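You operate a simulated robot arm through the tools that you are given. There is no shell and no other tool. Be economical: measure what you need, move in short steps, check, and stop when the job is done.

You run a simulated two-armed robot. Do the job below in one go: nothing can be reset, and whatever is moved stays where it is left.

TASK
Fetch the grey folded tube from the middle of the packing table and set it on the back of the packing table. Then take the yellow folded tube with the smallest size on its label from the middle of the packing table and put it on the top shelf of the tall rack. Then take the lid off the green can on the small pallet and lay it down there. Then fetch the white-core spool from the top of the steel table and set it in the white card tray. Then take the purple-core spool from the top of the steel table and put it on the blue plate. Then put the right bolt on the bench before the yellow valve. Then take the red coil hose and leave it on the top of the steel table. Keep to this order. Set down upright: purple-core spool, right bolt.

Only the result counts: the job must be done as asked and must still hold three seconds after the hand-in. Knocking over, shifting, dropping, spilling or breaking anything else fails it. Lids that push on must go on centred and level and be pressed home; caps that screw on are set level and turned clockwise until they are tight.

THE ROBOT
Two 7-joint arms with two-finger parallel grippers on one trunk, on a base that drives. Base frame: it is fixed to the floor where the robot stands at the start and does not move with it; the origin is under the middle of the robot, x ahead of it, y to its left, z up; the surface under the hand at the start is at about z = 840. Units: mm, rad, N and s.
The left shoulder is at the start at [71, 156, 1130], the right one opposite. Places, roughly: back of the packing table (230x20 cm) [980, 80, 840]; bench before the yellow valve (41x17 cm) [-5620, -660, 800]; blue plate (16x13x1 cm) [-5700, -2100, 800]; green can [750, -2000, 500]; grey folded tube [500, 0, 750]; purple-core spool (7x7x14 cm) [-5600, -2500, 900]; red coil hose (6x6x19 cm) [-5800, 1000, 900]; right bolt (3x3x5 cm) [-5700, 2000, 800]; top of the steel table [-5800, -2400, 800]; top shelf of the tall rack [800, -2800, 1800]; white card tray (24x19x4 cm) [-5800, -4100, 500]; white-core spool (7x7x14 cm) [-5600, -2400, 900]; yellow folded tube [500, 0, 750]. Payload 3.91 kg a hand.
The TCP of each hand is the grasp point between the finger pads, 30 mm short of the fingertips. In the tool frame z runs along the fingers and y along their closing line. Largest opening 110 mm; finger width 20, thickness 10; the body of the gripper, 48 by 112 mm, starts 55 mm behind the TCP.
Orientation is that of the tool frame in the base frame, as [roll, pitch, yaw] about the fixed x, y, z axes, in that order (R = Rz(yaw) Ry(pitch) Rx(roll)). With the fingers straight down and closing along the base's y, the tool's x points along the base's -x, its y along +y and its z along -z.

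THE INTERFACE
- The arms move only by the tool arm_command. It takes "left_deltas", "right_deltas" or both (then of equal length, played together; a hand with none holds still); each is a list of rows, each an object (a shift or turn left out is 0, a gripper value left out holds the last) with "gripper": the gripper command, from -1 (fully open) to 1 (shut), values between in proportion; "translation": the shift along the tool's x, y, z in units of 150 mm (1.0 is 150 mm), a list of three; "rotation": the turn, a rotation vector about the tool's x, y, z in units of 60 degrees (1.0 is 60 degrees), a list of three. In form: [{"gripper": gripper, "translation": [tx, ty, tz], "rotation": [rx, ry, rz]}, ...]. A call has 1 to 12 rows; each row is the pose to reach, as a shift and turn from the pose commanded when the call began, along the tool's axes at that moment. A call with a number of a shift or a turn outside -1 to 1 is refused whole. Each row takes 0.2 s and may step no farther than 50 mm and 0.15 rad from the row before; otherwise, or with a gripper value out of range, the whole call is refused. Where a pose cannot be reached the arm comes as near as it can. A force on the tool above 40 N (or 10 N above the force at the start of the call, whichever is more), or a blocked arm, ends the call early, and 0.2 s more pass. Each finger travels about 108 mm/s and halts on what it meets, pressing with about 34 N; the grip force reading is that of the motor and also rises with nothing between the fingers. The clock runs only during rows and for 0.2 s after the last one: add rows that repeat a pose to give the fingers time. The reply holds the time, the measured pose of the TCP, the force on the tool along the base axes, the opening and the grip force, in the units named above and with some noise, with the torque about the TCP (base axes, N m) and any sound that the robot's microphone picked up.
- Cameras (640 x 400 px; columns grow to the right, rows downward): "scene" is now at [135.8, 11.9, 1349.4]; the picture's right is [0.14, -0.99, -0.00], its down [-0.64, -0.09, -0.76] and it looks along [0.75, 0.11, -0.65] (base axes); focal length 241 px, centre (320, 200). "left" rides on the left gripper at [72, -17, -103] in its tool frame; the picture's right is [0.23, 0.97, 0.00], its down [-0.76, 0.18, -0.62] and it looks along [-0.61, 0.14, 0.78] (tool axes); focal length 222 px, centre (320, 200). "right" rides on the right gripper at [72, 17, -103] in its tool frame; the picture's right is [-0.23, 0.97, 0.00], its down [-0.76, -0.18, -0.62] and it looks along [-0.61, -0.14, 0.78] (tool axes); focal length 222 px, centre (320, 200). There is no depth. A picture from a camera that has moved, and an enlarged one, comes with that camera's place and axes in the base frame and with its lens.
- capture(camera): a new picture of that camera. The clock stands still meanwhile.
- lift_body(by): slides the trunk up (or, below 0, down) by that many mm; the arms and the scene camera ride with it, the base frame stays. It gives what a move gives, with no picture.
- base_move(legs): drives the robot by 1 to 6 legs, each [ahead, left, turn to the left] in mm, mm and rad, along the robot's own axes; the way and the turn of a leg run together, so that a leg with both is an arc; at most 1500 mm and 3.142 rad a leg. The arms and the cameras ride along, it lands a little off, and it stops where it bumps. It gives what a move gives.
- aim_head(pan, tilt): turns the head with the scene camera to pan (to the left, within 1.501 rad either way) and tilt (down, from -0.506 to 1.204), counted from straight ahead of the robot. It gives what a move gives.
- enlarge(camera, box): a new picture of the part [left, top, right, bottom] of that camera's present view, enlarged. The clock stands still meanwhile.
- sign_off(): hands the job in; it is judged then, once.

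Work in short steps. Places have to be worked out from the pictures, the camera data and where the tool is seen: move nearer, look again, correct. Check each grasp and each placing, and mend what went wrong. You have 196 turns and 176 pictures in all, those below and enlarged ones among them. Open the grippers and draw the arms clear of the work before you hand the job in, unless the task says otherwise; then end with one line.

The tools are called after "Emit:" as name(argument=value, ...) on one line, values as JSON. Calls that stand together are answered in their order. arm_command: Moves the arms, as the interface text tells. Its arguments: {"type":"object","properties":{"left_deltas":{"type":"array","items":{"type":"object","properties":{"gripper":{"type":"number"},"translation":{"type":"array","items":{"type":"number"}},"rotation":{"type":"array","items":{"type":"number"}}}}},"right_deltas":{"type":"array","items":{"type":"object","properties":{"gripper":{"type":"number"},"translation":{"type":"array","items":{"type":"number"}},"rotation":{"type":"array","items":{"type":"number"}}}}}},"required":[]} The other tools are called the same way: lift_body (by) slides the trunk up or down; base_move (legs) drives the base; aim_head (pan, tilt) turns the head that bears the scene camera; capture (camera) takes a picture; enlarge (camera, box) takes an enlarged picture of a part of a camera's view; sign_off () hands the job in.

At the start:

```text
time: 0.0
left_tcp_pos: [706.7, 384.2, 1094.6]
left_tool_rot: [-3.14, 0.0, -3.141]
left_ft_force: [-0.2, -0.2, 0.5]
left_wrist_torque: [-0.01, -0.01, -0.01]
left_grip_width: 109.9
left_gripper_force: 0.1
right_tcp_pos: [780.5, -348.4, 1151.9]
right_tool_rot: [-3.141, 0.001, -3.14]
right_ft_force: [-0.1, -0.3, -0.3]
right_wrist_torque: [0.01, -0.01, 0.02]
right_grip_width: 109.8
right_gripper_force: 0.1
trunk travel left (down, up): [-575.0, 365.0]
robot x, y, heading: [-0.3, -0.1, -0.001]
head pan, tilt: [0.143, 0.709]
```

scene: 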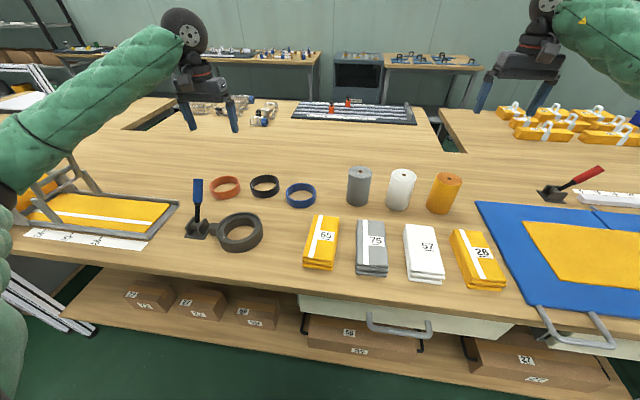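
right: 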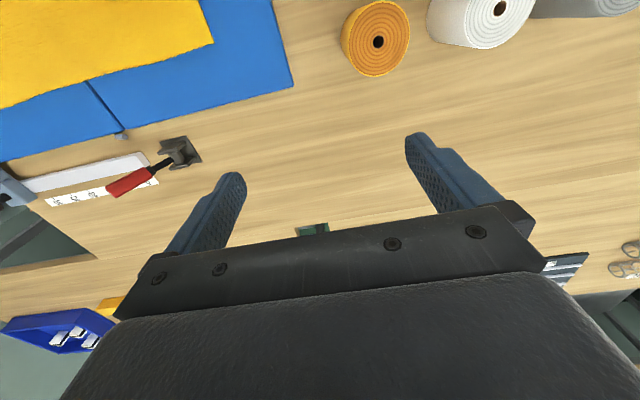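
left: 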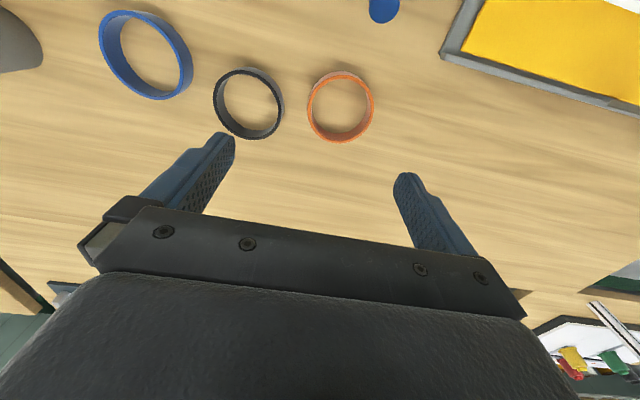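

The newest picture shows four folded tubes (65 yellow, 75 grey, 57 white, 28 yellow). I enlarge to read them and see the table.

Emit:
enlarge(camera="scene", box=[280, 200, 520, 350])

Emit:
enlarge(camera="scene", box=[180, 70, 480, 260])

```text
2.67 times, centred on (400, 275) of scene
camera zoom: at [135.8, 11.9, 1349.4], right [0.14, -0.99, 0.0], down [-0.64, -0.09, -0.76], along [0.75, 0.11, -0.65], focal length 642 px, centre (107, 0)
```

zoom: 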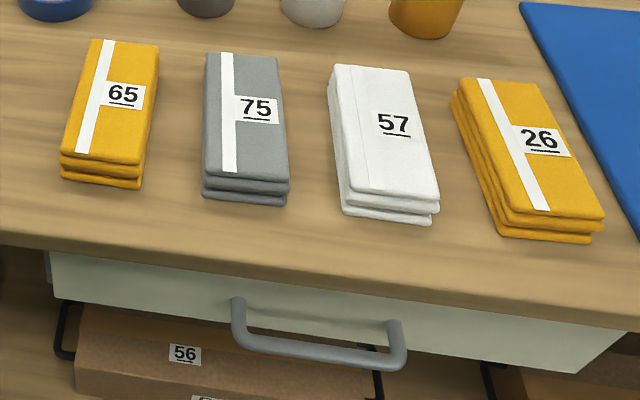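

```text
2.11 times, centred on (330, 165) of scene
camera zoom: at [135.8, 11.9, 1349.4], right [0.14, -0.99, 0.0], down [-0.64, -0.09, -0.76], along [0.75, 0.11, -0.65], focal length 507 px, centre (299, 274)
```

zoom: 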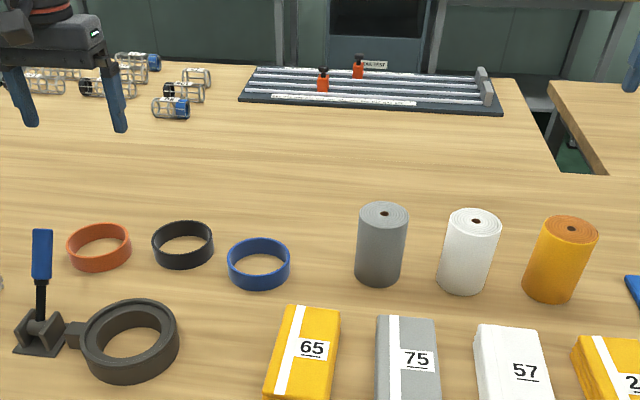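

Sizes read 65, 75, 57, and 26/28, so the small yellow is the rightmost one. Grey's top face is about (540,-58,876), 72 wide and 150 along x. I drive the base so the right hand hangs over it.

Emit:
base_move(legs=[[-240, 290, 0]])

Emit:
capture(camera="right")

```text
time: 2.4
left_tcp_pos: [463.3, 676.6, 1095.1]
left_tool_rot: [-3.141, 0.0, -3.137]
left_ft_force: [-0.3, -0.1, 0.5]
left_wrist_torque: [0.02, 0.02, 0.02]
left_grip_width: 110.2
left_gripper_force: 0.0
right_tcp_pos: [537.8, -55.8, 1151.4]
right_tool_rot: [-3.139, -0.001, -3.14]
right_ft_force: [-1.1, 0.0, 0.4]
right_wrist_torque: [-0.02, -0.03, 0.03]
right_grip_width: 109.9
right_gripper_force: 0.0
trunk travel left (down, up): [-575.0, 365.0]
robot x, y, heading: [-245.7, 290.4, 0.003]
head pan, tilt: [0.143, 0.709]
```

```text
170 pictures are left
camera right: at [465.6, -39.1, 1254.8], right [0.23, 0.97, 0.0], down [0.76, -0.18, 0.62], along [0.61, -0.14, -0.78], focal length 222 px, centre (320, 200)
```

right: 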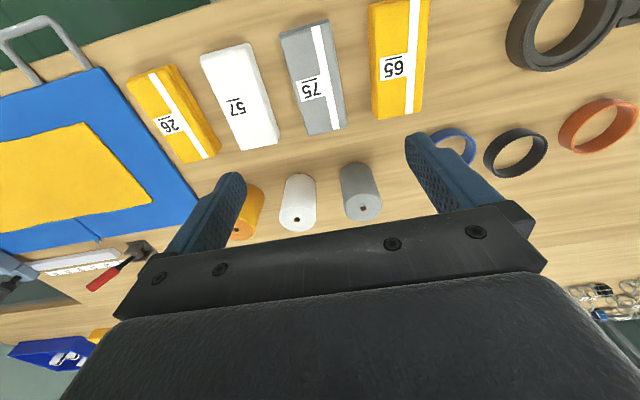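

Grey sits at about (532,-60). I descend in two steps.

Emit:
arm_command(right_deltas=[{"translation": [0.01, -0.01, 0.33], "gripper": -1}, {"translation": [0.02, -0.02, 0.66]}, {"translation": [0.02, -0.03, 1.0]}])

Emit:
capture(camera="right")

```text
refused: row 3 steps farther than a row can; nothing moved
```

```text
169 pictures are left
camera right: at [465.6, -39.1, 1254.8], right [0.23, 0.97, 0.0], down [0.76, -0.18, 0.62], along [0.61, -0.14, -0.78], focal length 222 px, centre (320, 200)
```

right: 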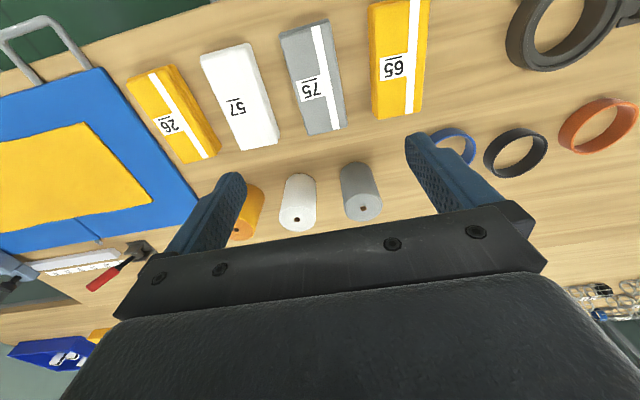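

I overstepped 50 mm, so the same descent in four rows.

Emit:
arm_command(right_deltas=[{"translation": [0.01, -0.01, 0.25], "gripper": -1}, {"translation": [0.02, -0.02, 0.5]}, {"translation": [0.03, -0.03, 0.75]}, {"translation": [0.03, -0.03, 1.0]}])

Emit:
capture(camera="right")

```text
time: 3.4
left_tcp_pos: [464.0, 675.0, 1094.6]
left_tool_rot: [-3.141, -0.001, -3.139]
left_ft_force: [-0.2, 0.9, 0.4]
left_wrist_torque: [0.0, -0.01, 0.01]
left_grip_width: 109.8
left_gripper_force: 0.2
right_tcp_pos: [535.8, -60.0, 1000.1]
right_tool_rot: [-3.141, 0.0, -3.141]
right_ft_force: [0.3, -0.4, -1.2]
right_wrist_torque: [-0.01, 0.01, 0.0]
right_grip_width: 109.8
right_gripper_force: 0.0
trunk travel left (down, up): [-575.0, 365.0]
robot x, y, heading: [-242.1, 290.3, 0.0]
head pan, tilt: [0.143, 0.709]
```

```text
168 pictures are left
camera right: at [461.8, -43.8, 1103.3], right [0.23, 0.97, 0.0], down [0.76, -0.18, 0.62], along [0.61, -0.14, -0.78], focal length 222 px, centre (320, 200)
```

right: 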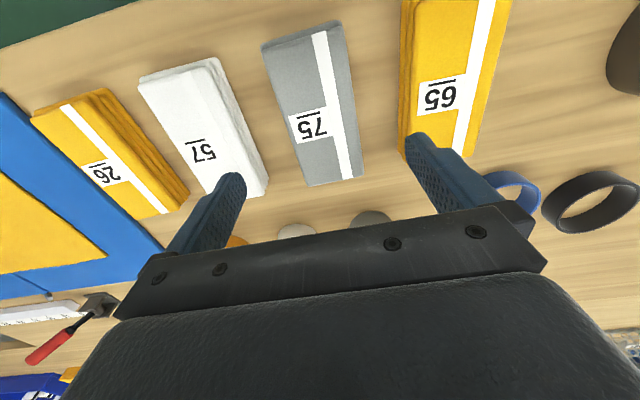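

Grey centre (541,-61), aligned with the tool. Down 122 mm, then close.

Emit:
arm_command(right_deltas=[{"translation": [-0.03, -0.005, 0.3]}, {"translation": [-0.03, -0.005, 0.6]}, {"translation": [-0.03, -0.005, 0.81]}, {"translation": [-0.03, -0.005, 0.81], "gripper": 1}, {"translation": [-0.03, -0.005, 0.81], "gripper": 1}, {"translation": [-0.03, -0.005, 0.81], "gripper": 1}, {"translation": [-0.03, -0.005, 0.81], "gripper": 1}])

```text
time: 5.0
left_tcp_pos: [462.0, 676.1, 1093.7]
left_tool_rot: [3.142, 0.001, -3.141]
left_ft_force: [-0.1, 0.4, 0.2]
left_wrist_torque: [0.01, 0.01, -0.02]
left_grip_width: 110.0
left_gripper_force: 0.2
right_tcp_pos: [538.1, -60.3, 877.3]
right_tool_rot: [-3.141, 0.0, -3.14]
right_ft_force: [0.2, 0.9, 0.6]
right_wrist_torque: [0.02, -0.03, 0.0]
right_grip_width: 74.9
right_gripper_force: 34.4
trunk travel left (down, up): [-575.0, 365.0]
robot x, y, heading: [-242.4, 290.6, -0.004]
head pan, tilt: [0.143, 0.709]
```

Grip holds at 75 mm. I lift 150 mm, then drive ahead toward the back strip.

Emit:
arm_command(right_deltas=[{"translation": [0, 0, -0.3]}, {"translation": [0, 0, -0.6]}, {"translation": [0, 0, -0.9]}, {"translation": [0, 0, -1.0]}])

Emit:
base_move(legs=[[310, 0, 0]])

Emit:
capture(camera="scene")

```text
time: 6.0
left_tcp_pos: [463.5, 675.1, 1093.4]
left_tool_rot: [3.141, -0.002, -3.14]
left_ft_force: [-0.6, -0.3, 0.2]
left_wrist_torque: [-0.05, 0.01, 0.02]
left_grip_width: 109.6
left_gripper_force: 0.0
right_tcp_pos: [539.0, -61.6, 1029.2]
right_tool_rot: [3.14, -0.002, -3.141]
right_ft_force: [-0.5, 1.1, -1.7]
right_wrist_torque: [-0.04, -0.03, -0.02]
right_grip_width: 74.9
right_gripper_force: 34.3
trunk travel left (down, up): [-575.0, 365.0]
robot x, y, heading: [-240.8, 291.7, 0.002]
head pan, tilt: [0.143, 0.709]
```

```text
time: 8.1
left_tcp_pos: [764.5, 678.1, 1092.5]
left_tool_rot: [-3.14, -0.003, -3.137]
left_ft_force: [0.6, 0.1, -0.3]
left_wrist_torque: [-0.02, 0.02, 0.06]
left_grip_width: 109.7
left_gripper_force: 0.1
right_tcp_pos: [842.7, -58.7, 1027.2]
right_tool_rot: [3.142, -0.002, -3.136]
right_ft_force: [0.5, -1.1, -1.9]
right_wrist_torque: [-0.01, 0.03, -0.01]
right_grip_width: 74.3
right_gripper_force: 33.4
trunk travel left (down, up): [-575.0, 365.0]
robot x, y, heading: [56.9, 294.8, 0.003]
head pan, tilt: [0.143, 0.709]
```

```text
167 pictures are left
camera scene: at [195.6, 304.5, 1349.2], right [0.15, -0.99, 0.0], down [-0.64, -0.1, -0.76], along [0.75, 0.11, -0.65], focal length 241 px, centre (320, 200)
```

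scene: 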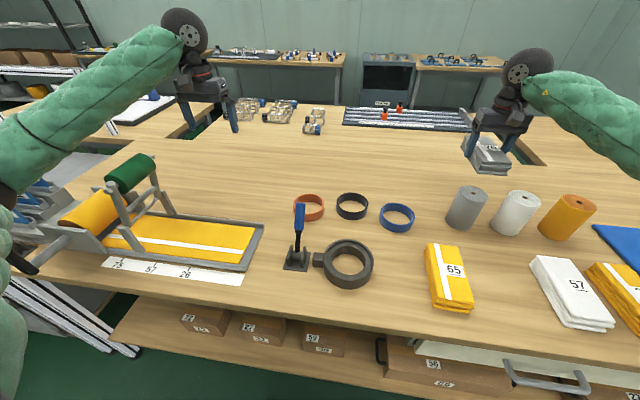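

The tube is held above the spools' back side. I move it to about (968, 30), then lower.

Emit:
arm_command(right_deltas=[{"translation": [-0.25, 0.18, 0]}, {"translation": [-0.5, 0.36, 0]}, {"translation": [-0.75, 0.54, 0]}, {"translation": [-0.84, 0.6, 0.2]}, {"translation": [-0.84, 0.6, 0.5]}, {"translation": [-0.84, 0.6, 0.8]}, {"translation": [-0.84, 0.6, 0.9]}])

Emit:
capture(camera="scene")

```text
time: 9.7
left_tcp_pos: [763.1, 680.6, 1094.0]
left_tool_rot: [3.141, -0.001, -3.136]
left_ft_force: [0.3, 0.8, 0.3]
left_wrist_torque: [0.0, 0.0, 0.02]
left_grip_width: 109.7
left_gripper_force: 0.0
right_tcp_pos: [966.1, 32.2, 893.4]
right_tool_rot: [3.141, -0.001, -3.135]
right_ft_force: [0.2, -0.3, -3.1]
right_wrist_torque: [0.0, -0.04, 0.0]
right_grip_width: 74.8
right_gripper_force: 34.5
trunk travel left (down, up): [-575.0, 365.0]
robot x, y, heading: [63.2, 291.5, 0.007]
head pan, tilt: [0.143, 0.709]
```

```text
166 pictures are left
camera scene: at [194.3, 304.5, 1349.4], right [0.15, -0.99, 0.0], down [-0.64, -0.1, -0.76], along [0.75, 0.11, -0.65], focal length 241 px, centre (320, 200)
```

scene: 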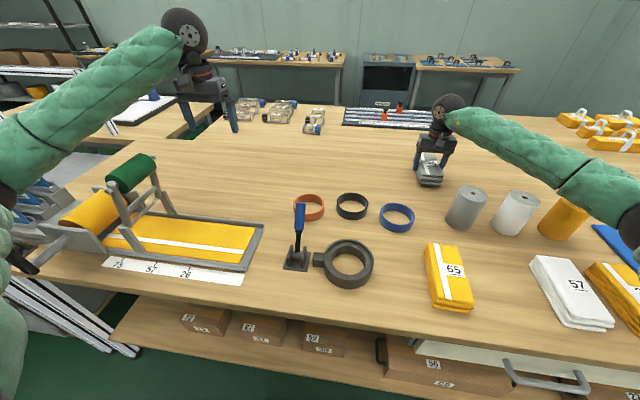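

It's poised 15 mm above the table. I lower, release and rise.

Emit:
arm_command(right_deltas=[{"translation": [0, 0, 0.05]}, {"translation": [0, 0, 0.1]}, {"translation": [0, 0, 0.1], "gripper": -1}, {"translation": [0, 0, 0.1], "gripper": -1}, {"translation": [0, 0, 0.1], "gripper": -1}, {"translation": [0, 0, -0.2]}, {"translation": [0, 0, -0.5]}, {"translation": [0, 0, -0.8]}, {"translation": [0, 0, -1.0]}])

Emit:
capture(camera="scene")

```text
time: 11.7
left_tcp_pos: [762.9, 679.5, 1093.6]
left_tool_rot: [-3.14, -0.001, -3.136]
left_ft_force: [0.0, -0.3, -0.1]
left_wrist_torque: [0.03, -0.01, 0.05]
left_grip_width: 110.1
left_gripper_force: 0.1
right_tcp_pos: [966.2, 32.7, 1043.1]
right_tool_rot: [-3.141, -0.003, -3.136]
right_ft_force: [0.2, -0.2, 0.5]
right_wrist_torque: [0.04, -0.01, 0.01]
right_grip_width: 110.2
right_gripper_force: 0.0
trunk travel left (down, up): [-575.0, 365.0]
robot x, y, heading: [57.3, 287.3, 0.007]
head pan, tilt: [0.143, 0.709]
```

```text
165 pictures are left
camera scene: at [194.1, 304.8, 1349.3], right [0.15, -0.99, 0.0], down [-0.64, -0.1, -0.76], along [0.75, 0.11, -0.65], focal length 241 px, centre (320, 200)
```

scene: 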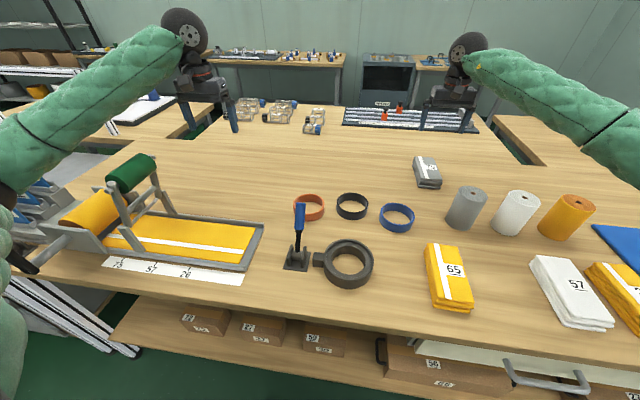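

Grey is set down. The yellow 26 centre computes to (540,-309). I drive back, then right, to bring the hand over it.

Emit:
base_move(legs=[[-426, 0, 0], [0, -342, 0]])

Emit:
capture(camera="right")

```text
time: 16.1
left_tcp_pos: [331.3, 339.2, 1094.3]
left_tool_rot: [3.138, -0.002, -3.133]
left_ft_force: [0.2, -0.5, 0.2]
left_wrist_torque: [0.01, -0.02, -0.01]
left_grip_width: 109.9
left_gripper_force: 0.1
right_tcp_pos: [537.1, -307.8, 1042.4]
right_tool_rot: [3.141, 0.0, -3.133]
right_ft_force: [0.5, 1.1, 0.7]
right_wrist_torque: [0.02, -0.02, 0.01]
right_grip_width: 110.1
right_gripper_force: 0.1
trunk travel left (down, up): [-575.0, 365.0]
robot x, y, heading: [-364.8, -54.0, 0.003]
head pan, tilt: [0.143, 0.709]
```

```text
164 pictures are left
camera right: at [464.7, -291.3, 1145.3], right [0.22, 0.98, 0.0], down [0.76, -0.17, 0.62], along [0.61, -0.14, -0.78], focal length 222 px, centre (320, 200)
```

right: 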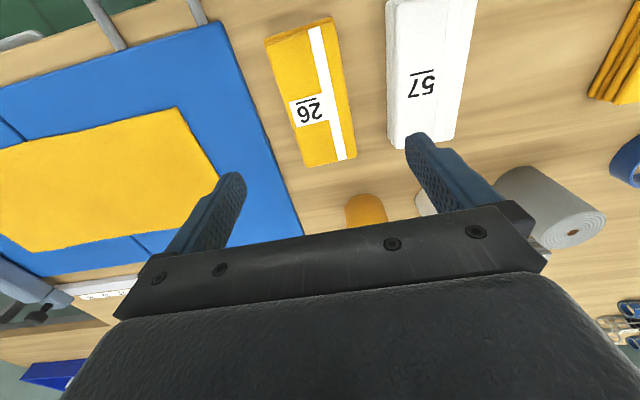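

Yellow 26 centre about (540,-313), aligned. Descend.

Emit:
arm_command(right_deltas=[{"translation": [-0.02, -0.03, 0.3], "gripper": -1}, {"translation": [-0.02, -0.03, 0.6]}, {"translation": [-0.02, -0.03, 0.9]}, {"translation": [-0.02, -0.03, 1.0]}])

Emit:
arm_command(right_deltas=[{"translation": [0, 0, 0.1]}, {"translation": [0, 0, 0.1], "gripper": 1}, {"translation": [0, 0, 0.1], "gripper": 1}, {"translation": [0, 0, 0.1], "gripper": 1}, {"translation": [0, 0, 0.1], "gripper": 1}])

Emit:
arm_command(right_deltas=[{"translation": [0, 0, -0.3]}, {"translation": [0, 0, -0.6]}, {"translation": [0, 0, -0.9]}, {"translation": [0, 0, -1.0]}])

Emit:
capture(camera="scene")

```text
time: 17.1
left_tcp_pos: [331.9, 340.2, 1092.8]
left_tool_rot: [-3.14, 0.001, -3.132]
left_ft_force: [-0.1, 0.1, 0.1]
left_wrist_torque: [0.02, -0.03, 0.01]
left_grip_width: 110.0
left_gripper_force: 0.1
right_tcp_pos: [539.2, -311.9, 893.4]
right_tool_rot: [-3.141, 0.0, -3.133]
right_ft_force: [0.3, 0.2, 0.2]
right_wrist_torque: [-0.03, -0.01, 0.0]
right_grip_width: 109.9
right_gripper_force: 0.1
trunk travel left (down, up): [-575.0, 365.0]
robot x, y, heading: [-369.7, -49.4, 0.007]
head pan, tilt: [0.143, 0.709]
```

```text
time: 18.3
left_tcp_pos: [332.7, 340.1, 1094.1]
left_tool_rot: [3.14, -0.001, -3.134]
left_ft_force: [-0.1, 0.0, 1.0]
left_wrist_torque: [-0.02, -0.02, -0.02]
left_grip_width: 110.0
left_gripper_force: 0.1
right_tcp_pos: [540.1, -310.8, 878.2]
right_tool_rot: [-3.139, 0.0, -3.132]
right_ft_force: [-0.3, 1.0, -0.4]
right_wrist_torque: [0.03, -0.03, -0.01]
right_grip_width: 75.0
right_gripper_force: 33.9
trunk travel left (down, up): [-575.0, 365.0]
robot x, y, heading: [-377.0, -47.9, 0.006]
head pan, tilt: [0.143, 0.709]
```

```text
time: 19.3
left_tcp_pos: [333.4, 339.8, 1093.0]
left_tool_rot: [-3.14, -0.002, -3.132]
left_ft_force: [0.3, -0.5, -0.4]
left_wrist_torque: [0.0, -0.03, -0.04]
left_grip_width: 110.1
left_gripper_force: 0.0
right_tcp_pos: [539.7, -310.1, 1026.9]
right_tool_rot: [3.141, -0.001, -3.131]
right_ft_force: [0.2, -0.9, -2.3]
right_wrist_torque: [0.01, 0.01, -0.01]
right_grip_width: 75.1
right_gripper_force: 34.6
trunk travel left (down, up): [-575.0, 365.0]
robot x, y, heading: [-368.4, -48.4, 0.007]
head pan, tilt: [0.143, 0.709]
```

```text
163 pictures are left
camera scene: at [-235.5, -37.0, 1349.3], right [0.15, -0.99, 0.0], down [-0.64, -0.1, -0.76], along [0.75, 0.11, -0.65], focal length 241 px, centre (320, 200)
```

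scene: 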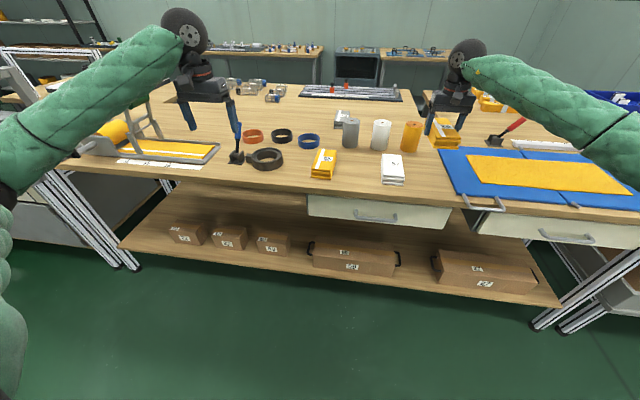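

Held at 75 mm. I turn the head to the right to see the tall rack and the way there.

Emit:
aim_head(pan=-1.15, tilt=0.15)

Emit:
capture(camera="scene")

```text
time: 20.8
left_tcp_pos: [332.2, 339.0, 1093.5]
left_tool_rot: [-3.141, -0.003, -3.133]
left_ft_force: [0.2, -0.5, 0.7]
left_wrist_torque: [0.03, 0.02, -0.01]
left_grip_width: 109.9
left_gripper_force: 0.0
right_tcp_pos: [539.5, -310.8, 1027.4]
right_tool_rot: [-3.141, -0.002, -3.132]
right_ft_force: [0.5, -0.4, -1.7]
right_wrist_torque: [-0.02, 0.03, -0.01]
right_grip_width: 74.9
right_gripper_force: 34.4
trunk travel left (down, up): [-575.0, 365.0]
robot x, y, heading: [-371.9, -51.5, 0.002]
head pan, tilt: [-1.15, 0.15]
```

```text
162 pictures are left
camera scene: at [-280.7, -133.8, 1400.2], right [-0.91, -0.42, 0.0], down [-0.06, 0.14, -0.99], along [0.41, -0.9, -0.15], focal length 241 px, centre (320, 200)
```

scene: 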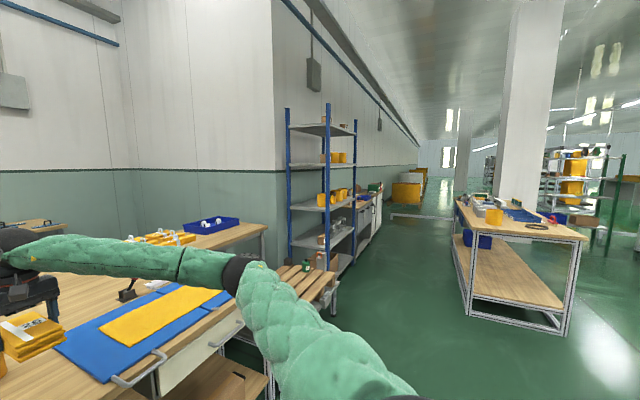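

The rack stands along the wall and faces -x. I back off and drive sideways to it, then look again.

Emit:
base_move(legs=[[-330, 0, 0], [0, -1250, 0], [0, -1250, 0]])

Emit:
aim_head(pan=-0.2, tilt=0.1)

Emit:
capture(camera="scene")

```text
time: 33.3
left_tcp_pos: [8.2, -1923.3, 1095.8]
left_tool_rot: [3.135, -0.002, -3.129]
left_ft_force: [0.2, 0.1, 0.3]
left_wrist_torque: [0.07, 0.01, 0.03]
left_grip_width: 110.0
left_gripper_force: 0.0
right_tcp_pos: [215.8, -2572.1, 1026.9]
right_tool_rot: [3.138, -0.003, -3.13]
right_ft_force: [0.5, -1.0, -2.3]
right_wrist_torque: [0.05, -0.01, 0.01]
right_grip_width: 74.8
right_gripper_force: 33.7
trunk travel left (down, up): [-575.0, 365.0]
robot x, y, heading: [-693.0, -2311.1, 0.004]
head pan, tilt: [-1.15, 0.15]
stopped in leg 3: the robot was blocked; the commanded pose is now the measured one
```

```text
time: 34.6
left_tcp_pos: [10.0, -1919.1, 1091.2]
left_tool_rot: [3.139, -0.001, -3.131]
left_ft_force: [-0.5, 0.4, 0.1]
left_wrist_torque: [0.01, 0.02, 0.0]
left_grip_width: 109.9
left_gripper_force: 0.0
right_tcp_pos: [217.3, -2568.9, 1028.5]
right_tool_rot: [3.141, -0.001, -3.129]
right_ft_force: [-0.1, -0.3, -1.9]
right_wrist_torque: [-0.02, 0.0, 0.01]
right_grip_width: 74.6
right_gripper_force: 33.5
trunk travel left (down, up): [-575.0, 365.0]
robot x, y, heading: [-695.1, -2310.9, 0.008]
head pan, tilt: [-0.201, 0.099]
```

```text
161 pictures are left
camera scene: at [-552.0, -2327.7, 1404.9], right [-0.19, -0.98, 0.0], down [-0.1, 0.02, -0.99], along [0.98, -0.19, -0.1], focal length 241 px, centre (320, 200)
```

scene: 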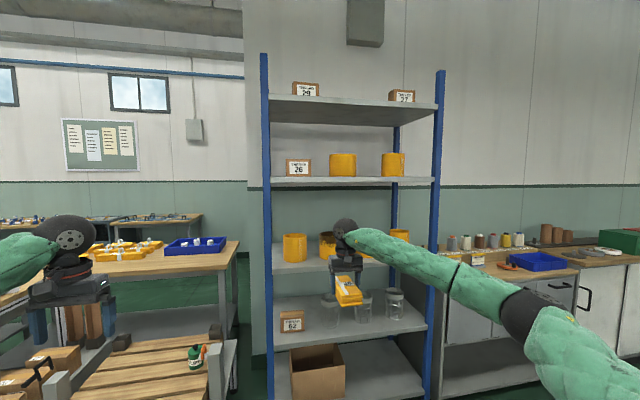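

The base bumped something; I look to the right and down to see what.

Emit:
aim_head(pan=-1.45, tilt=0.7)

Emit:
capture(camera="scene")

```text
time: 36.0
left_tcp_pos: [8.0, -1918.5, 1094.6]
left_tool_rot: [3.138, -0.003, -3.13]
left_ft_force: [0.4, 0.6, -0.9]
left_wrist_torque: [0.01, 0.02, 0.04]
left_grip_width: 110.2
left_gripper_force: 0.1
right_tcp_pos: [217.5, -2568.3, 1028.2]
right_tool_rot: [-3.141, 0.001, -3.129]
right_ft_force: [0.9, -0.1, -1.9]
right_wrist_torque: [0.0, 0.04, -0.01]
right_grip_width: 74.8
right_gripper_force: 33.8
trunk travel left (down, up): [-575.0, 365.0]
robot x, y, heading: [-692.7, -2311.9, 0.004]
head pan, tilt: [-1.45, 0.7]
```

```text
160 pictures are left
camera scene: at [-631.2, -2394.2, 1350.1], right [-0.99, -0.13, 0.0], down [-0.08, 0.64, -0.77], along [0.1, -0.76, -0.64], focal length 241 px, centre (320, 200)
```

scene: 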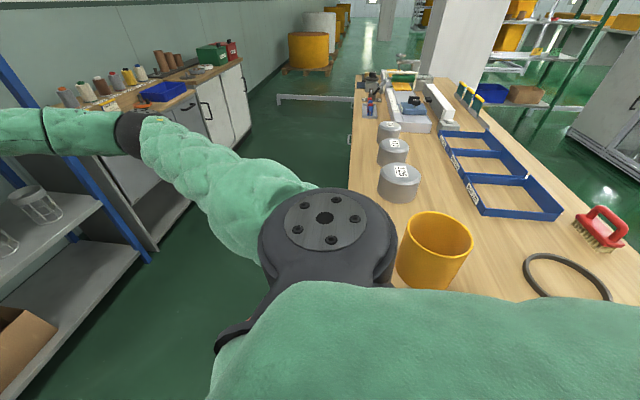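

The end of another table (x below about -660) stopped me; nothing looks disturbed. Before approaching the rack I raise the trunk fully and lift and retract the arm.

Emit:
lift_body(by=365)

Emit:
arm_command(right_deltas=[{"translation": [0.2, 0, -0.2]}, {"translation": [0.4, 0, -0.4]}, {"translation": [0.6, 0, -0.6]}, {"translation": [0.8, 0, -0.8]}, {"translation": [1.0, 0, -1.0]}])

Emit:
arm_command(right_deltas=[{"translation": [0.1, 0, -0.3]}, {"translation": [0.2, 0, -0.6]}, {"translation": [0.3, 0, -0.9]}, {"translation": [0.33, 0, -1.0]}])

Emit:
arm_command(right_deltas=[{"translation": [0, 0, -0.3]}, {"translation": [0, 0, -0.6]}, {"translation": [0, 0, -0.9]}, {"translation": [0, 0, -1.0]}])

Emit:
aim_head(pan=-0.3, tilt=0.1)

Emit:
capture(camera="scene")

```text
time: 39.5
left_tcp_pos: [8.9, -1919.7, 1457.5]
left_tool_rot: [3.141, -0.001, -3.131]
left_ft_force: [-0.4, 0.5, -0.8]
left_wrist_torque: [-0.02, 0.0, -0.01]
left_grip_width: 110.1
left_gripper_force: 0.1
right_tcp_pos: [216.7, -2568.5, 1393.3]
right_tool_rot: [3.141, 0.001, -3.129]
right_ft_force: [0.5, 0.3, -1.6]
right_wrist_torque: [-0.03, -0.01, 0.01]
right_grip_width: 74.5
right_gripper_force: 33.9
trunk travel left (down, up): [-940.0, 0.0]
robot x, y, heading: [-692.8, -2307.7, 0.008]
head pan, tilt: [-1.45, 0.7]
```

```text
time: 40.7
left_tcp_pos: [6.3, -1918.6, 1458.3]
left_tool_rot: [3.141, 0.0, -3.128]
left_ft_force: [-0.4, 0.4, -0.2]
left_wrist_torque: [0.01, 0.02, 0.01]
left_grip_width: 109.9
left_gripper_force: 0.2
right_tcp_pos: [63.1, -2572.4, 1543.8]
right_tool_rot: [3.141, 0.001, -3.128]
right_ft_force: [0.2, -0.6, -2.9]
right_wrist_torque: [0.01, -0.03, 0.01]
right_grip_width: 74.4
right_gripper_force: 34.3
trunk travel left (down, up): [-940.0, 0.0]
robot x, y, heading: [-696.2, -2309.9, 0.009]
head pan, tilt: [-1.45, 0.7]
```

```text
time: 41.7
left_tcp_pos: [9.0, -1919.1, 1457.3]
left_tool_rot: [3.139, -0.002, -3.13]
left_ft_force: [-0.1, -0.1, 0.6]
left_wrist_torque: [0.02, -0.01, 0.02]
left_grip_width: 110.0
left_gripper_force: 0.0
right_tcp_pos: [17.7, -2569.4, 1695.7]
right_tool_rot: [-3.141, -0.001, -3.128]
right_ft_force: [0.4, 0.9, -2.8]
right_wrist_torque: [0.04, -0.03, -0.03]
right_grip_width: 74.8
right_gripper_force: 33.9
trunk travel left (down, up): [-940.0, 0.0]
robot x, y, heading: [-693.6, -2309.8, 0.009]
head pan, tilt: [-1.45, 0.7]
```

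```text
time: 42.7
left_tcp_pos: [8.6, -1918.6, 1457.7]
left_tool_rot: [3.139, -0.002, -3.131]
left_ft_force: [0.1, -0.5, -0.1]
left_wrist_torque: [0.02, 0.01, 0.0]
left_grip_width: 110.1
left_gripper_force: 0.1
right_tcp_pos: [17.1, -2569.3, 1844.3]
right_tool_rot: [-3.141, 0.0, -3.128]
right_ft_force: [-0.9, -0.6, -2.5]
right_wrist_torque: [0.01, 0.03, 0.03]
right_grip_width: 74.6
right_gripper_force: 33.9
trunk travel left (down, up): [-940.0, 0.0]
robot x, y, heading: [-693.7, -2309.3, 0.002]
head pan, tilt: [-1.45, 0.7]
```

```text
time: 44.1
left_tcp_pos: [8.8, -1918.7, 1457.2]
left_tool_rot: [3.138, -0.002, -3.13]
left_ft_force: [0.3, 0.9, 0.1]
left_wrist_torque: [0.01, 0.0, 0.02]
left_grip_width: 110.3
left_gripper_force: 0.1
right_tcp_pos: [17.5, -2571.8, 1843.9]
right_tool_rot: [3.141, -0.001, -3.129]
right_ft_force: [-0.7, -0.5, -2.4]
right_wrist_torque: [0.02, 0.02, 0.03]
right_grip_width: 74.5
right_gripper_force: 34.2
trunk travel left (down, up): [-940.0, 0.0]
robot x, y, heading: [-698.0, -2311.5, 0.001]
head pan, tilt: [-0.3, 0.099]
```

```text
159 pictures are left
camera scene: at [-553.8, -2336.5, 1769.8], right [-0.29, -0.96, 0.0], down [-0.1, 0.03, -0.99], along [0.95, -0.29, -0.1], focal length 241 px, centre (320, 200)
```

scene: 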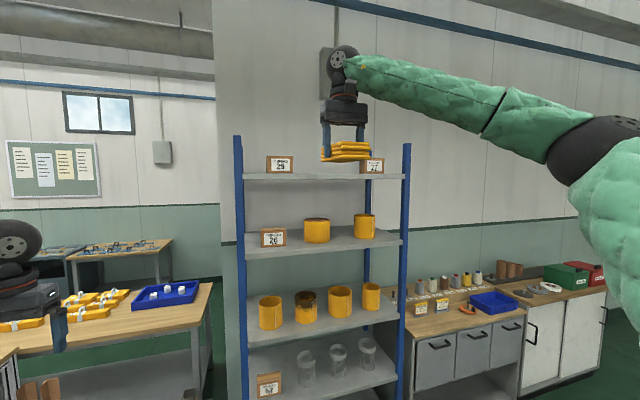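

The top shelf surface is near z=1748, front edge about x=560. I drive ahead 400 and right 140, still short of the rack, then look.

Emit:
base_move(legs=[[390, 0, 0], [0, -140, 0]])

Emit:
capture(camera="scene")

Emit:
capture(camera="right")

```text
time: 47.5
left_tcp_pos: [404.8, -2056.7, 1456.7]
left_tool_rot: [-3.141, -0.004, -3.135]
left_ft_force: [-0.3, -0.2, 0.7]
left_wrist_torque: [-0.02, 0.03, -0.02]
left_grip_width: 109.8
left_gripper_force: 0.1
right_tcp_pos: [411.6, -2708.2, 1844.5]
right_tool_rot: [3.142, 0.001, -3.132]
right_ft_force: [0.8, 0.7, -2.0]
right_wrist_torque: [-0.01, 0.01, -0.02]
right_grip_width: 74.9
right_gripper_force: 34.3
trunk travel left (down, up): [-940.0, 0.0]
robot x, y, heading: [-299.4, -2443.3, 0.003]
head pan, tilt: [-0.3, 0.099]
```

```text
158 pictures are left
camera scene: at [-158.8, -2471.2, 1769.7], right [-0.29, -0.96, 0.0], down [-0.1, 0.03, -0.99], along [0.95, -0.29, -0.1], focal length 241 px, centre (320, 200)
```

scene: 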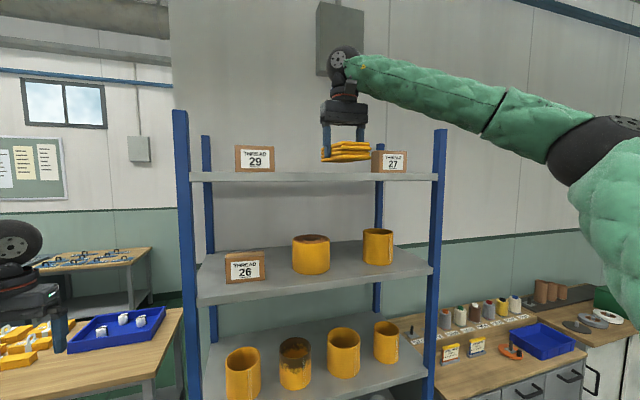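

```text
157 pictures are left
camera right: at [339.0, -2691.8, 1946.1], right [0.22, 0.98, 0.0], down [0.76, -0.17, 0.62], along [0.61, -0.14, -0.78], focal length 222 px, centre (320, 200)
```

right: 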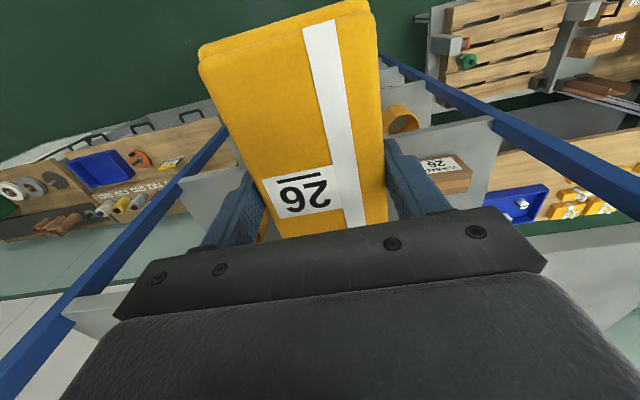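

I enlarge the top shelf to get its height and the free gap.

Emit:
enlarge(camera="scene", box=[160, 100, 460, 280])

```text
2.13 times, centred on (310, 190) of scene
camera zoom: at [-158.8, -2471.2, 1769.7], right [-0.29, -0.96, 0.0], down [-0.1, 0.03, -0.99], along [0.95, -0.29, -0.1], focal length 514 px, centre (341, 221)
```

zoom: 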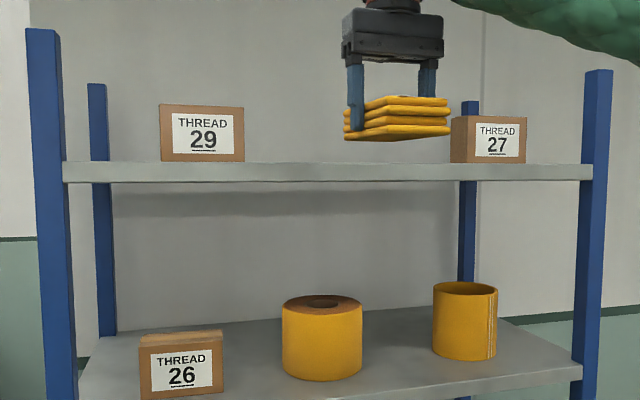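

Shelf top is at z≈1765–1780, x 600–1000, with a gap between the boxes centred at y≈-2733. I drive ahead to hang the tube over it.

Emit:
base_move(legs=[[340, -24, 0]])

Emit:
enlarge(camera="scene", box=[160, 60, 560, 310])

```text
time: 49.7
left_tcp_pos: [743.3, -2082.0, 1459.7]
left_tool_rot: [3.14, -0.002, -3.137]
left_ft_force: [-0.5, 0.5, 0.8]
left_wrist_torque: [-0.03, -0.04, 0.0]
left_grip_width: 110.0
left_gripper_force: 0.1
right_tcp_pos: [748.8, -2733.3, 1845.1]
right_tool_rot: [3.141, 0.002, -3.134]
right_ft_force: [-0.1, 0.3, -2.6]
right_wrist_torque: [-0.01, 0.01, 0.0]
right_grip_width: 74.5
right_gripper_force: 33.9
trunk travel left (down, up): [-940.0, 0.0]
robot x, y, heading: [39.6, -2470.9, -0.001]
head pan, tilt: [-0.3, 0.099]
```

```text
1.60 times, centred on (360, 185) of scene
camera zoom: at [178.3, -2496.5, 1770.2], right [-0.29, -0.96, 0.0], down [-0.09, 0.03, -1.0], along [0.95, -0.29, -0.1], focal length 385 px, centre (256, 224)
```

zoom: 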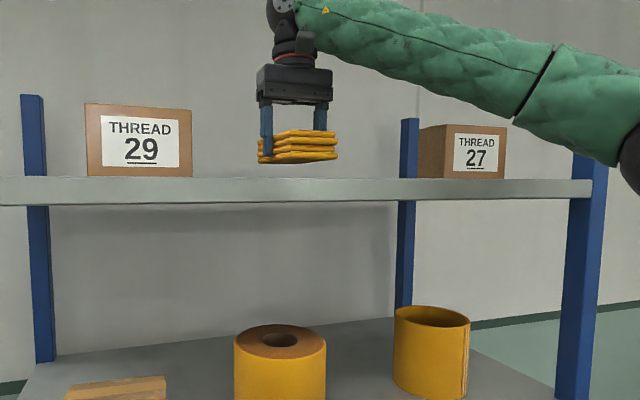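

Tube hangs about 27 mm over the shelf. I lower in small steps watching force.

Emit:
arm_command(right_deltas=[{"translation": [0, 0, 0.08]}, {"translation": [0, 0, 0.13]}, {"translation": [0, 0, 0.16]}, {"translation": [0, 0, 0.18]}])

Emit:
enlarge(camera="scene", box=[260, 100, 460, 225])

```text
time: 50.7
left_tcp_pos: [747.1, -2081.0, 1458.4]
left_tool_rot: [3.14, -0.002, -3.134]
left_ft_force: [-0.6, 0.3, -0.3]
left_wrist_torque: [0.02, -0.04, -0.01]
left_grip_width: 110.0
left_gripper_force: 0.0
right_tcp_pos: [751.1, -2732.8, 1818.0]
right_tool_rot: [3.14, 0.001, -3.136]
right_ft_force: [2.5, 1.2, 6.7]
right_wrist_torque: [-0.32, 0.46, 0.14]
right_grip_width: 74.7
right_gripper_force: 34.4
trunk travel left (down, up): [-940.0, 0.0]
robot x, y, heading: [43.6, -2468.9, 0.0]
head pan, tilt: [-0.3, 0.099]
```

```text
3.20 times, centred on (360, 162) of scene
camera zoom: at [181.5, -2495.9, 1770.1], right [-0.29, -0.96, 0.0], down [-0.1, 0.03, -0.99], along [0.95, -0.29, -0.1], focal length 771 px, centre (192, 320)
```

zoom: 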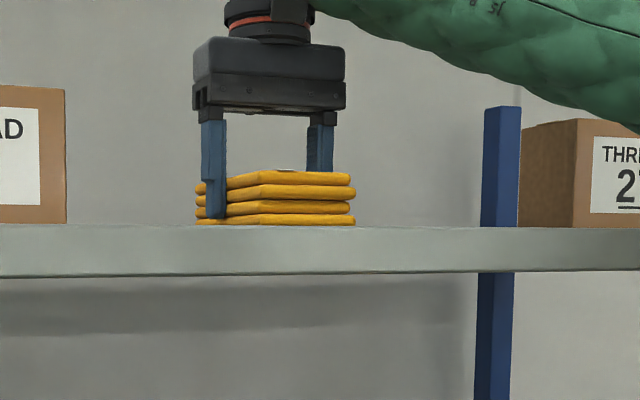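

Contact (6.7 N, torque). I release and rise 140 mm.

Emit:
arm_command(right_deltas=[{"gripper": -1}, {"gripper": -1}, {"gripper": -1}, {"translation": [0, 0, -0.2]}, {"translation": [0, 0, -0.5]}, {"translation": [0, 0, -0.8]}, {"translation": [0, 0, -0.93]}])

Emit:
enlarge(camera="scene", box=[160, 60, 560, 310])

```text
time: 52.3
left_tcp_pos: [746.3, -2081.3, 1457.7]
left_tool_rot: [3.139, -0.002, -3.136]
left_ft_force: [-0.1, -0.5, 0.6]
left_wrist_torque: [0.05, 0.01, 0.01]
left_grip_width: 109.8
left_gripper_force: 0.1
right_tcp_pos: [749.7, -2733.8, 1955.0]
right_tool_rot: [3.141, -0.001, -3.135]
right_ft_force: [0.3, 0.9, 0.8]
right_wrist_torque: [-0.02, -0.01, 0.01]
right_grip_width: 110.0
right_gripper_force: 0.0
trunk travel left (down, up): [-940.0, 0.0]
robot x, y, heading: [41.1, -2471.0, 0.001]
head pan, tilt: [-0.3, 0.099]
```

```text
1.60 times, centred on (360, 185) of scene
camera zoom: at [180.8, -2495.5, 1769.9], right [-0.29, -0.96, 0.0], down [-0.1, 0.03, -0.99], along [0.95, -0.29, -0.1], focal length 385 px, centre (256, 224)
```

zoom: 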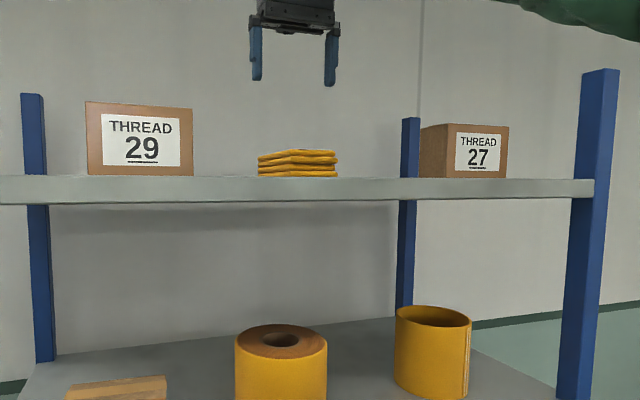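

Yellow is on the shelf. I back out, drive left to face the small pallet, and look.

Emit:
base_move(legs=[[-340, 0, 0], [0, 620, 0]])

Emit:
aim_head(pan=0, tilt=0.85)

Emit:
capture(camera="scene")

```text
time: 57.7
left_tcp_pos: [408.1, -1454.6, 1458.8]
left_tool_rot: [3.137, -0.001, -3.139]
left_ft_force: [1.1, 0.1, -0.9]
left_wrist_torque: [-0.01, -0.01, -0.01]
left_grip_width: 110.4
left_gripper_force: 0.2
right_tcp_pos: [410.4, -2108.7, 1953.2]
right_tool_rot: [3.138, 0.0, -3.14]
right_ft_force: [0.4, -1.0, 0.4]
right_wrist_torque: [0.0, 0.01, 0.02]
right_grip_width: 109.8
right_gripper_force: 0.0
trunk travel left (down, up): [-940.0, 0.0]
robot x, y, heading: [-299.2, -1838.4, -0.003]
head pan, tilt: [-0.3, 0.099]
```

```text
time: 58.8
left_tcp_pos: [408.8, -1453.7, 1459.3]
left_tool_rot: [3.14, -0.002, -3.139]
left_ft_force: [0.2, 0.3, 0.1]
left_wrist_torque: [-0.01, -0.02, -0.05]
left_grip_width: 110.3
left_gripper_force: 0.1
right_tcp_pos: [409.7, -2105.8, 1954.9]
right_tool_rot: [-3.141, -0.001, -3.138]
right_ft_force: [0.2, 0.2, 0.2]
right_wrist_torque: [-0.01, -0.03, -0.01]
right_grip_width: 110.1
right_gripper_force: 0.0
trunk travel left (down, up): [-940.0, 0.0]
robot x, y, heading: [-296.9, -1837.9, 0.004]
head pan, tilt: [0.0, 0.85]
```

```text
152 pictures are left
camera scene: at [-167.5, -1838.8, 1702.9], right [0.0, -1.0, 0.0], down [-0.75, 0.0, -0.66], along [0.66, 0.0, -0.75], focal length 241 px, centre (320, 200)
```

scene: 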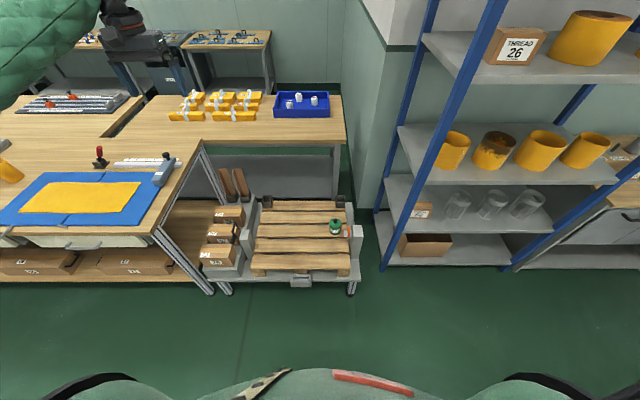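

Emit:
enlarge(camera="scene", box=[200, 180, 400, 305])

```text
3.20 times, centred on (300, 242) of scene
camera zoom: at [-167.5, -1838.8, 1702.9], right [0.0, -1.0, 0.0], down [-0.75, 0.0, -0.66], along [0.66, 0.0, -0.75], focal length 771 px, centre (384, 64)
```

zoom: 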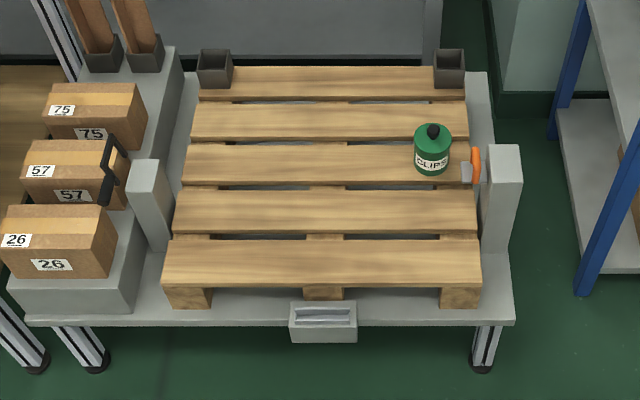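

The can with a black-knobbed lid stands near the right edge of the pallet. I lower the right arm's posture and then the trunk, to view from lower down.

Emit:
arm_command(right_deltas=[{"translation": [0, 0.1, 0.3]}, {"translation": [0, 0.2, 0.6]}, {"translation": [0, 0.3, 0.9]}, {"translation": [0, 0.3, 1.0]}])

Emit:
arm_command(right_deltas=[{"translation": [0, 0.1, 0.3]}, {"translation": [0, 0.2, 0.6]}, {"translation": [0, 0.3, 0.9]}, {"translation": [0, 0.3, 1.0]}])

Emit:
arm_command(right_deltas=[{"translation": [0, 0, 0.3]}, {"translation": [0, 0, 0.6]}, {"translation": [0, 0, 0.9]}, {"translation": [0, 0, 1.0]}])

Emit:
lift_body(by=-600)

Emit:
capture(camera="scene")

```text
time: 59.8
left_tcp_pos: [409.3, -1454.5, 1459.1]
left_tool_rot: [3.14, -0.001, -3.14]
left_ft_force: [0.4, 1.0, 1.1]
left_wrist_torque: [0.03, 0.04, -0.03]
left_grip_width: 110.4
left_gripper_force: 0.0
right_tcp_pos: [411.5, -2059.8, 1803.1]
right_tool_rot: [3.14, 0.002, -3.138]
right_ft_force: [0.1, -0.1, -0.2]
right_wrist_torque: [0.01, 0.04, -0.01]
right_grip_width: 109.8
right_gripper_force: 0.0
trunk travel left (down, up): [-940.0, 0.0]
robot x, y, heading: [-298.3, -1837.1, -0.0]
head pan, tilt: [0.0, 0.85]
```

```text
time: 60.8
left_tcp_pos: [409.0, -1453.9, 1457.6]
left_tool_rot: [3.138, -0.001, -3.139]
left_ft_force: [0.5, 0.2, -0.2]
left_wrist_torque: [0.0, -0.02, 0.0]
left_grip_width: 110.1
left_gripper_force: 0.0
right_tcp_pos: [409.1, -2013.3, 1655.8]
right_tool_rot: [3.139, 0.0, -3.141]
right_ft_force: [0.1, -0.1, 0.9]
right_wrist_torque: [0.01, 0.01, 0.01]
right_grip_width: 110.1
right_gripper_force: 0.0
trunk travel left (down, up): [-940.0, 0.0]
robot x, y, heading: [-297.3, -1837.9, -0.003]
head pan, tilt: [0.0, 0.85]
```

```text
time: 61.8
left_tcp_pos: [409.1, -1453.2, 1458.1]
left_tool_rot: [3.138, -0.001, -3.14]
left_ft_force: [-0.3, -0.6, -0.1]
left_wrist_torque: [0.07, -0.03, -0.01]
left_grip_width: 109.8
left_gripper_force: 0.1
right_tcp_pos: [411.5, -2016.0, 1505.6]
right_tool_rot: [-3.14, 0.001, 3.141]
right_ft_force: [0.0, -0.1, 0.2]
right_wrist_torque: [0.03, 0.04, -0.03]
right_grip_width: 110.1
right_gripper_force: 0.0
trunk travel left (down, up): [-940.0, 0.0]
robot x, y, heading: [-299.2, -1838.5, -0.006]
head pan, tilt: [0.0, 0.85]
```

```text
refused: -600 is not a number from -400 to 400
```

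```text
150 pictures are left
camera scene: at [-167.1, -1838.4, 1702.9], right [0.0, -1.0, 0.0], down [-0.75, 0.0, -0.66], along [0.66, 0.0, -0.75], focal length 241 px, centre (320, 200)
```

scene: 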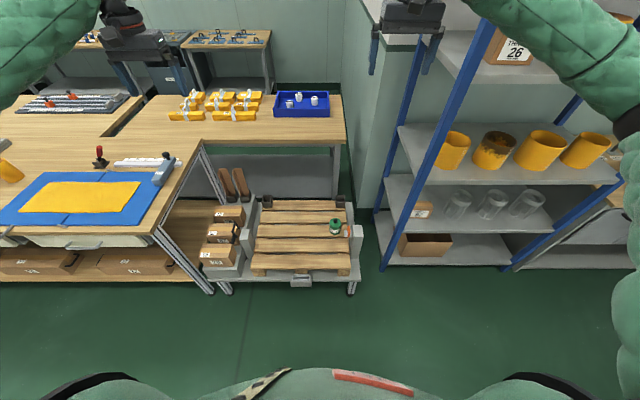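

The trunk moves at most 400 a call, so I lower it in two.

Emit:
lift_body(by=-400)

Emit:
lift_body(by=-200)

Emit:
enlarge(camera="scene", box=[160, 50, 480, 250])

```text
time: 65.6
left_tcp_pos: [408.8, -1453.5, 1058.3]
left_tool_rot: [3.141, -0.002, -3.142]
left_ft_force: [-0.1, 0.4, 0.3]
left_wrist_torque: [0.01, 0.01, 0.04]
left_grip_width: 110.1
left_gripper_force: 0.1
right_tcp_pos: [411.1, -2016.8, 1106.4]
right_tool_rot: [-3.141, 0.0, 3.141]
right_ft_force: [0.3, 0.5, -0.2]
right_wrist_torque: [0.01, -0.01, -0.01]
right_grip_width: 110.0
right_gripper_force: 0.1
trunk travel left (down, up): [-540.0, 400.0]
robot x, y, heading: [-299.1, -1838.9, -0.003]
head pan, tilt: [0.0, 0.85]
```

```text
time: 67.8
left_tcp_pos: [408.0, -1454.2, 857.6]
left_tool_rot: [3.14, -0.003, -3.14]
left_ft_force: [1.1, 0.2, 0.5]
left_wrist_torque: [-0.03, -0.01, 0.03]
left_grip_width: 110.0
left_gripper_force: 0.1
right_tcp_pos: [409.6, -2017.2, 906.3]
right_tool_rot: [-3.141, 0.002, -3.138]
right_ft_force: [-0.2, -0.7, 0.0]
right_wrist_torque: [-0.01, -0.02, 0.01]
right_grip_width: 110.3
right_gripper_force: 0.0
trunk travel left (down, up): [-340.0, 600.0]
robot x, y, heading: [-297.8, -1836.6, -0.002]
head pan, tilt: [0.0, 0.85]
```

```text
2.00 times, centred on (320, 150) of scene
camera zoom: at [-168.0, -1838.5, 1103.0], right [0.0, -1.0, 0.0], down [-0.75, 0.0, -0.66], along [0.66, 0.0, -0.75], focal length 482 px, centre (320, 300)
```

zoom: 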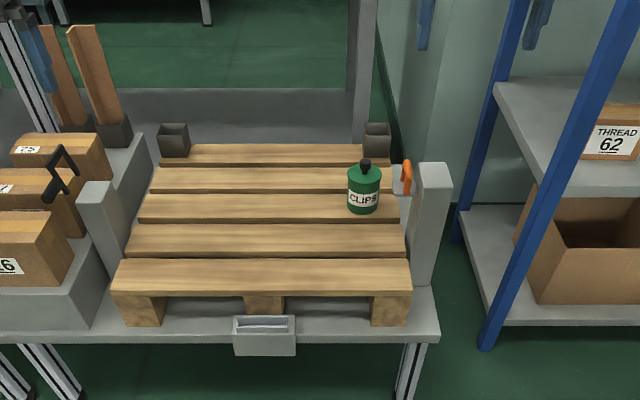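

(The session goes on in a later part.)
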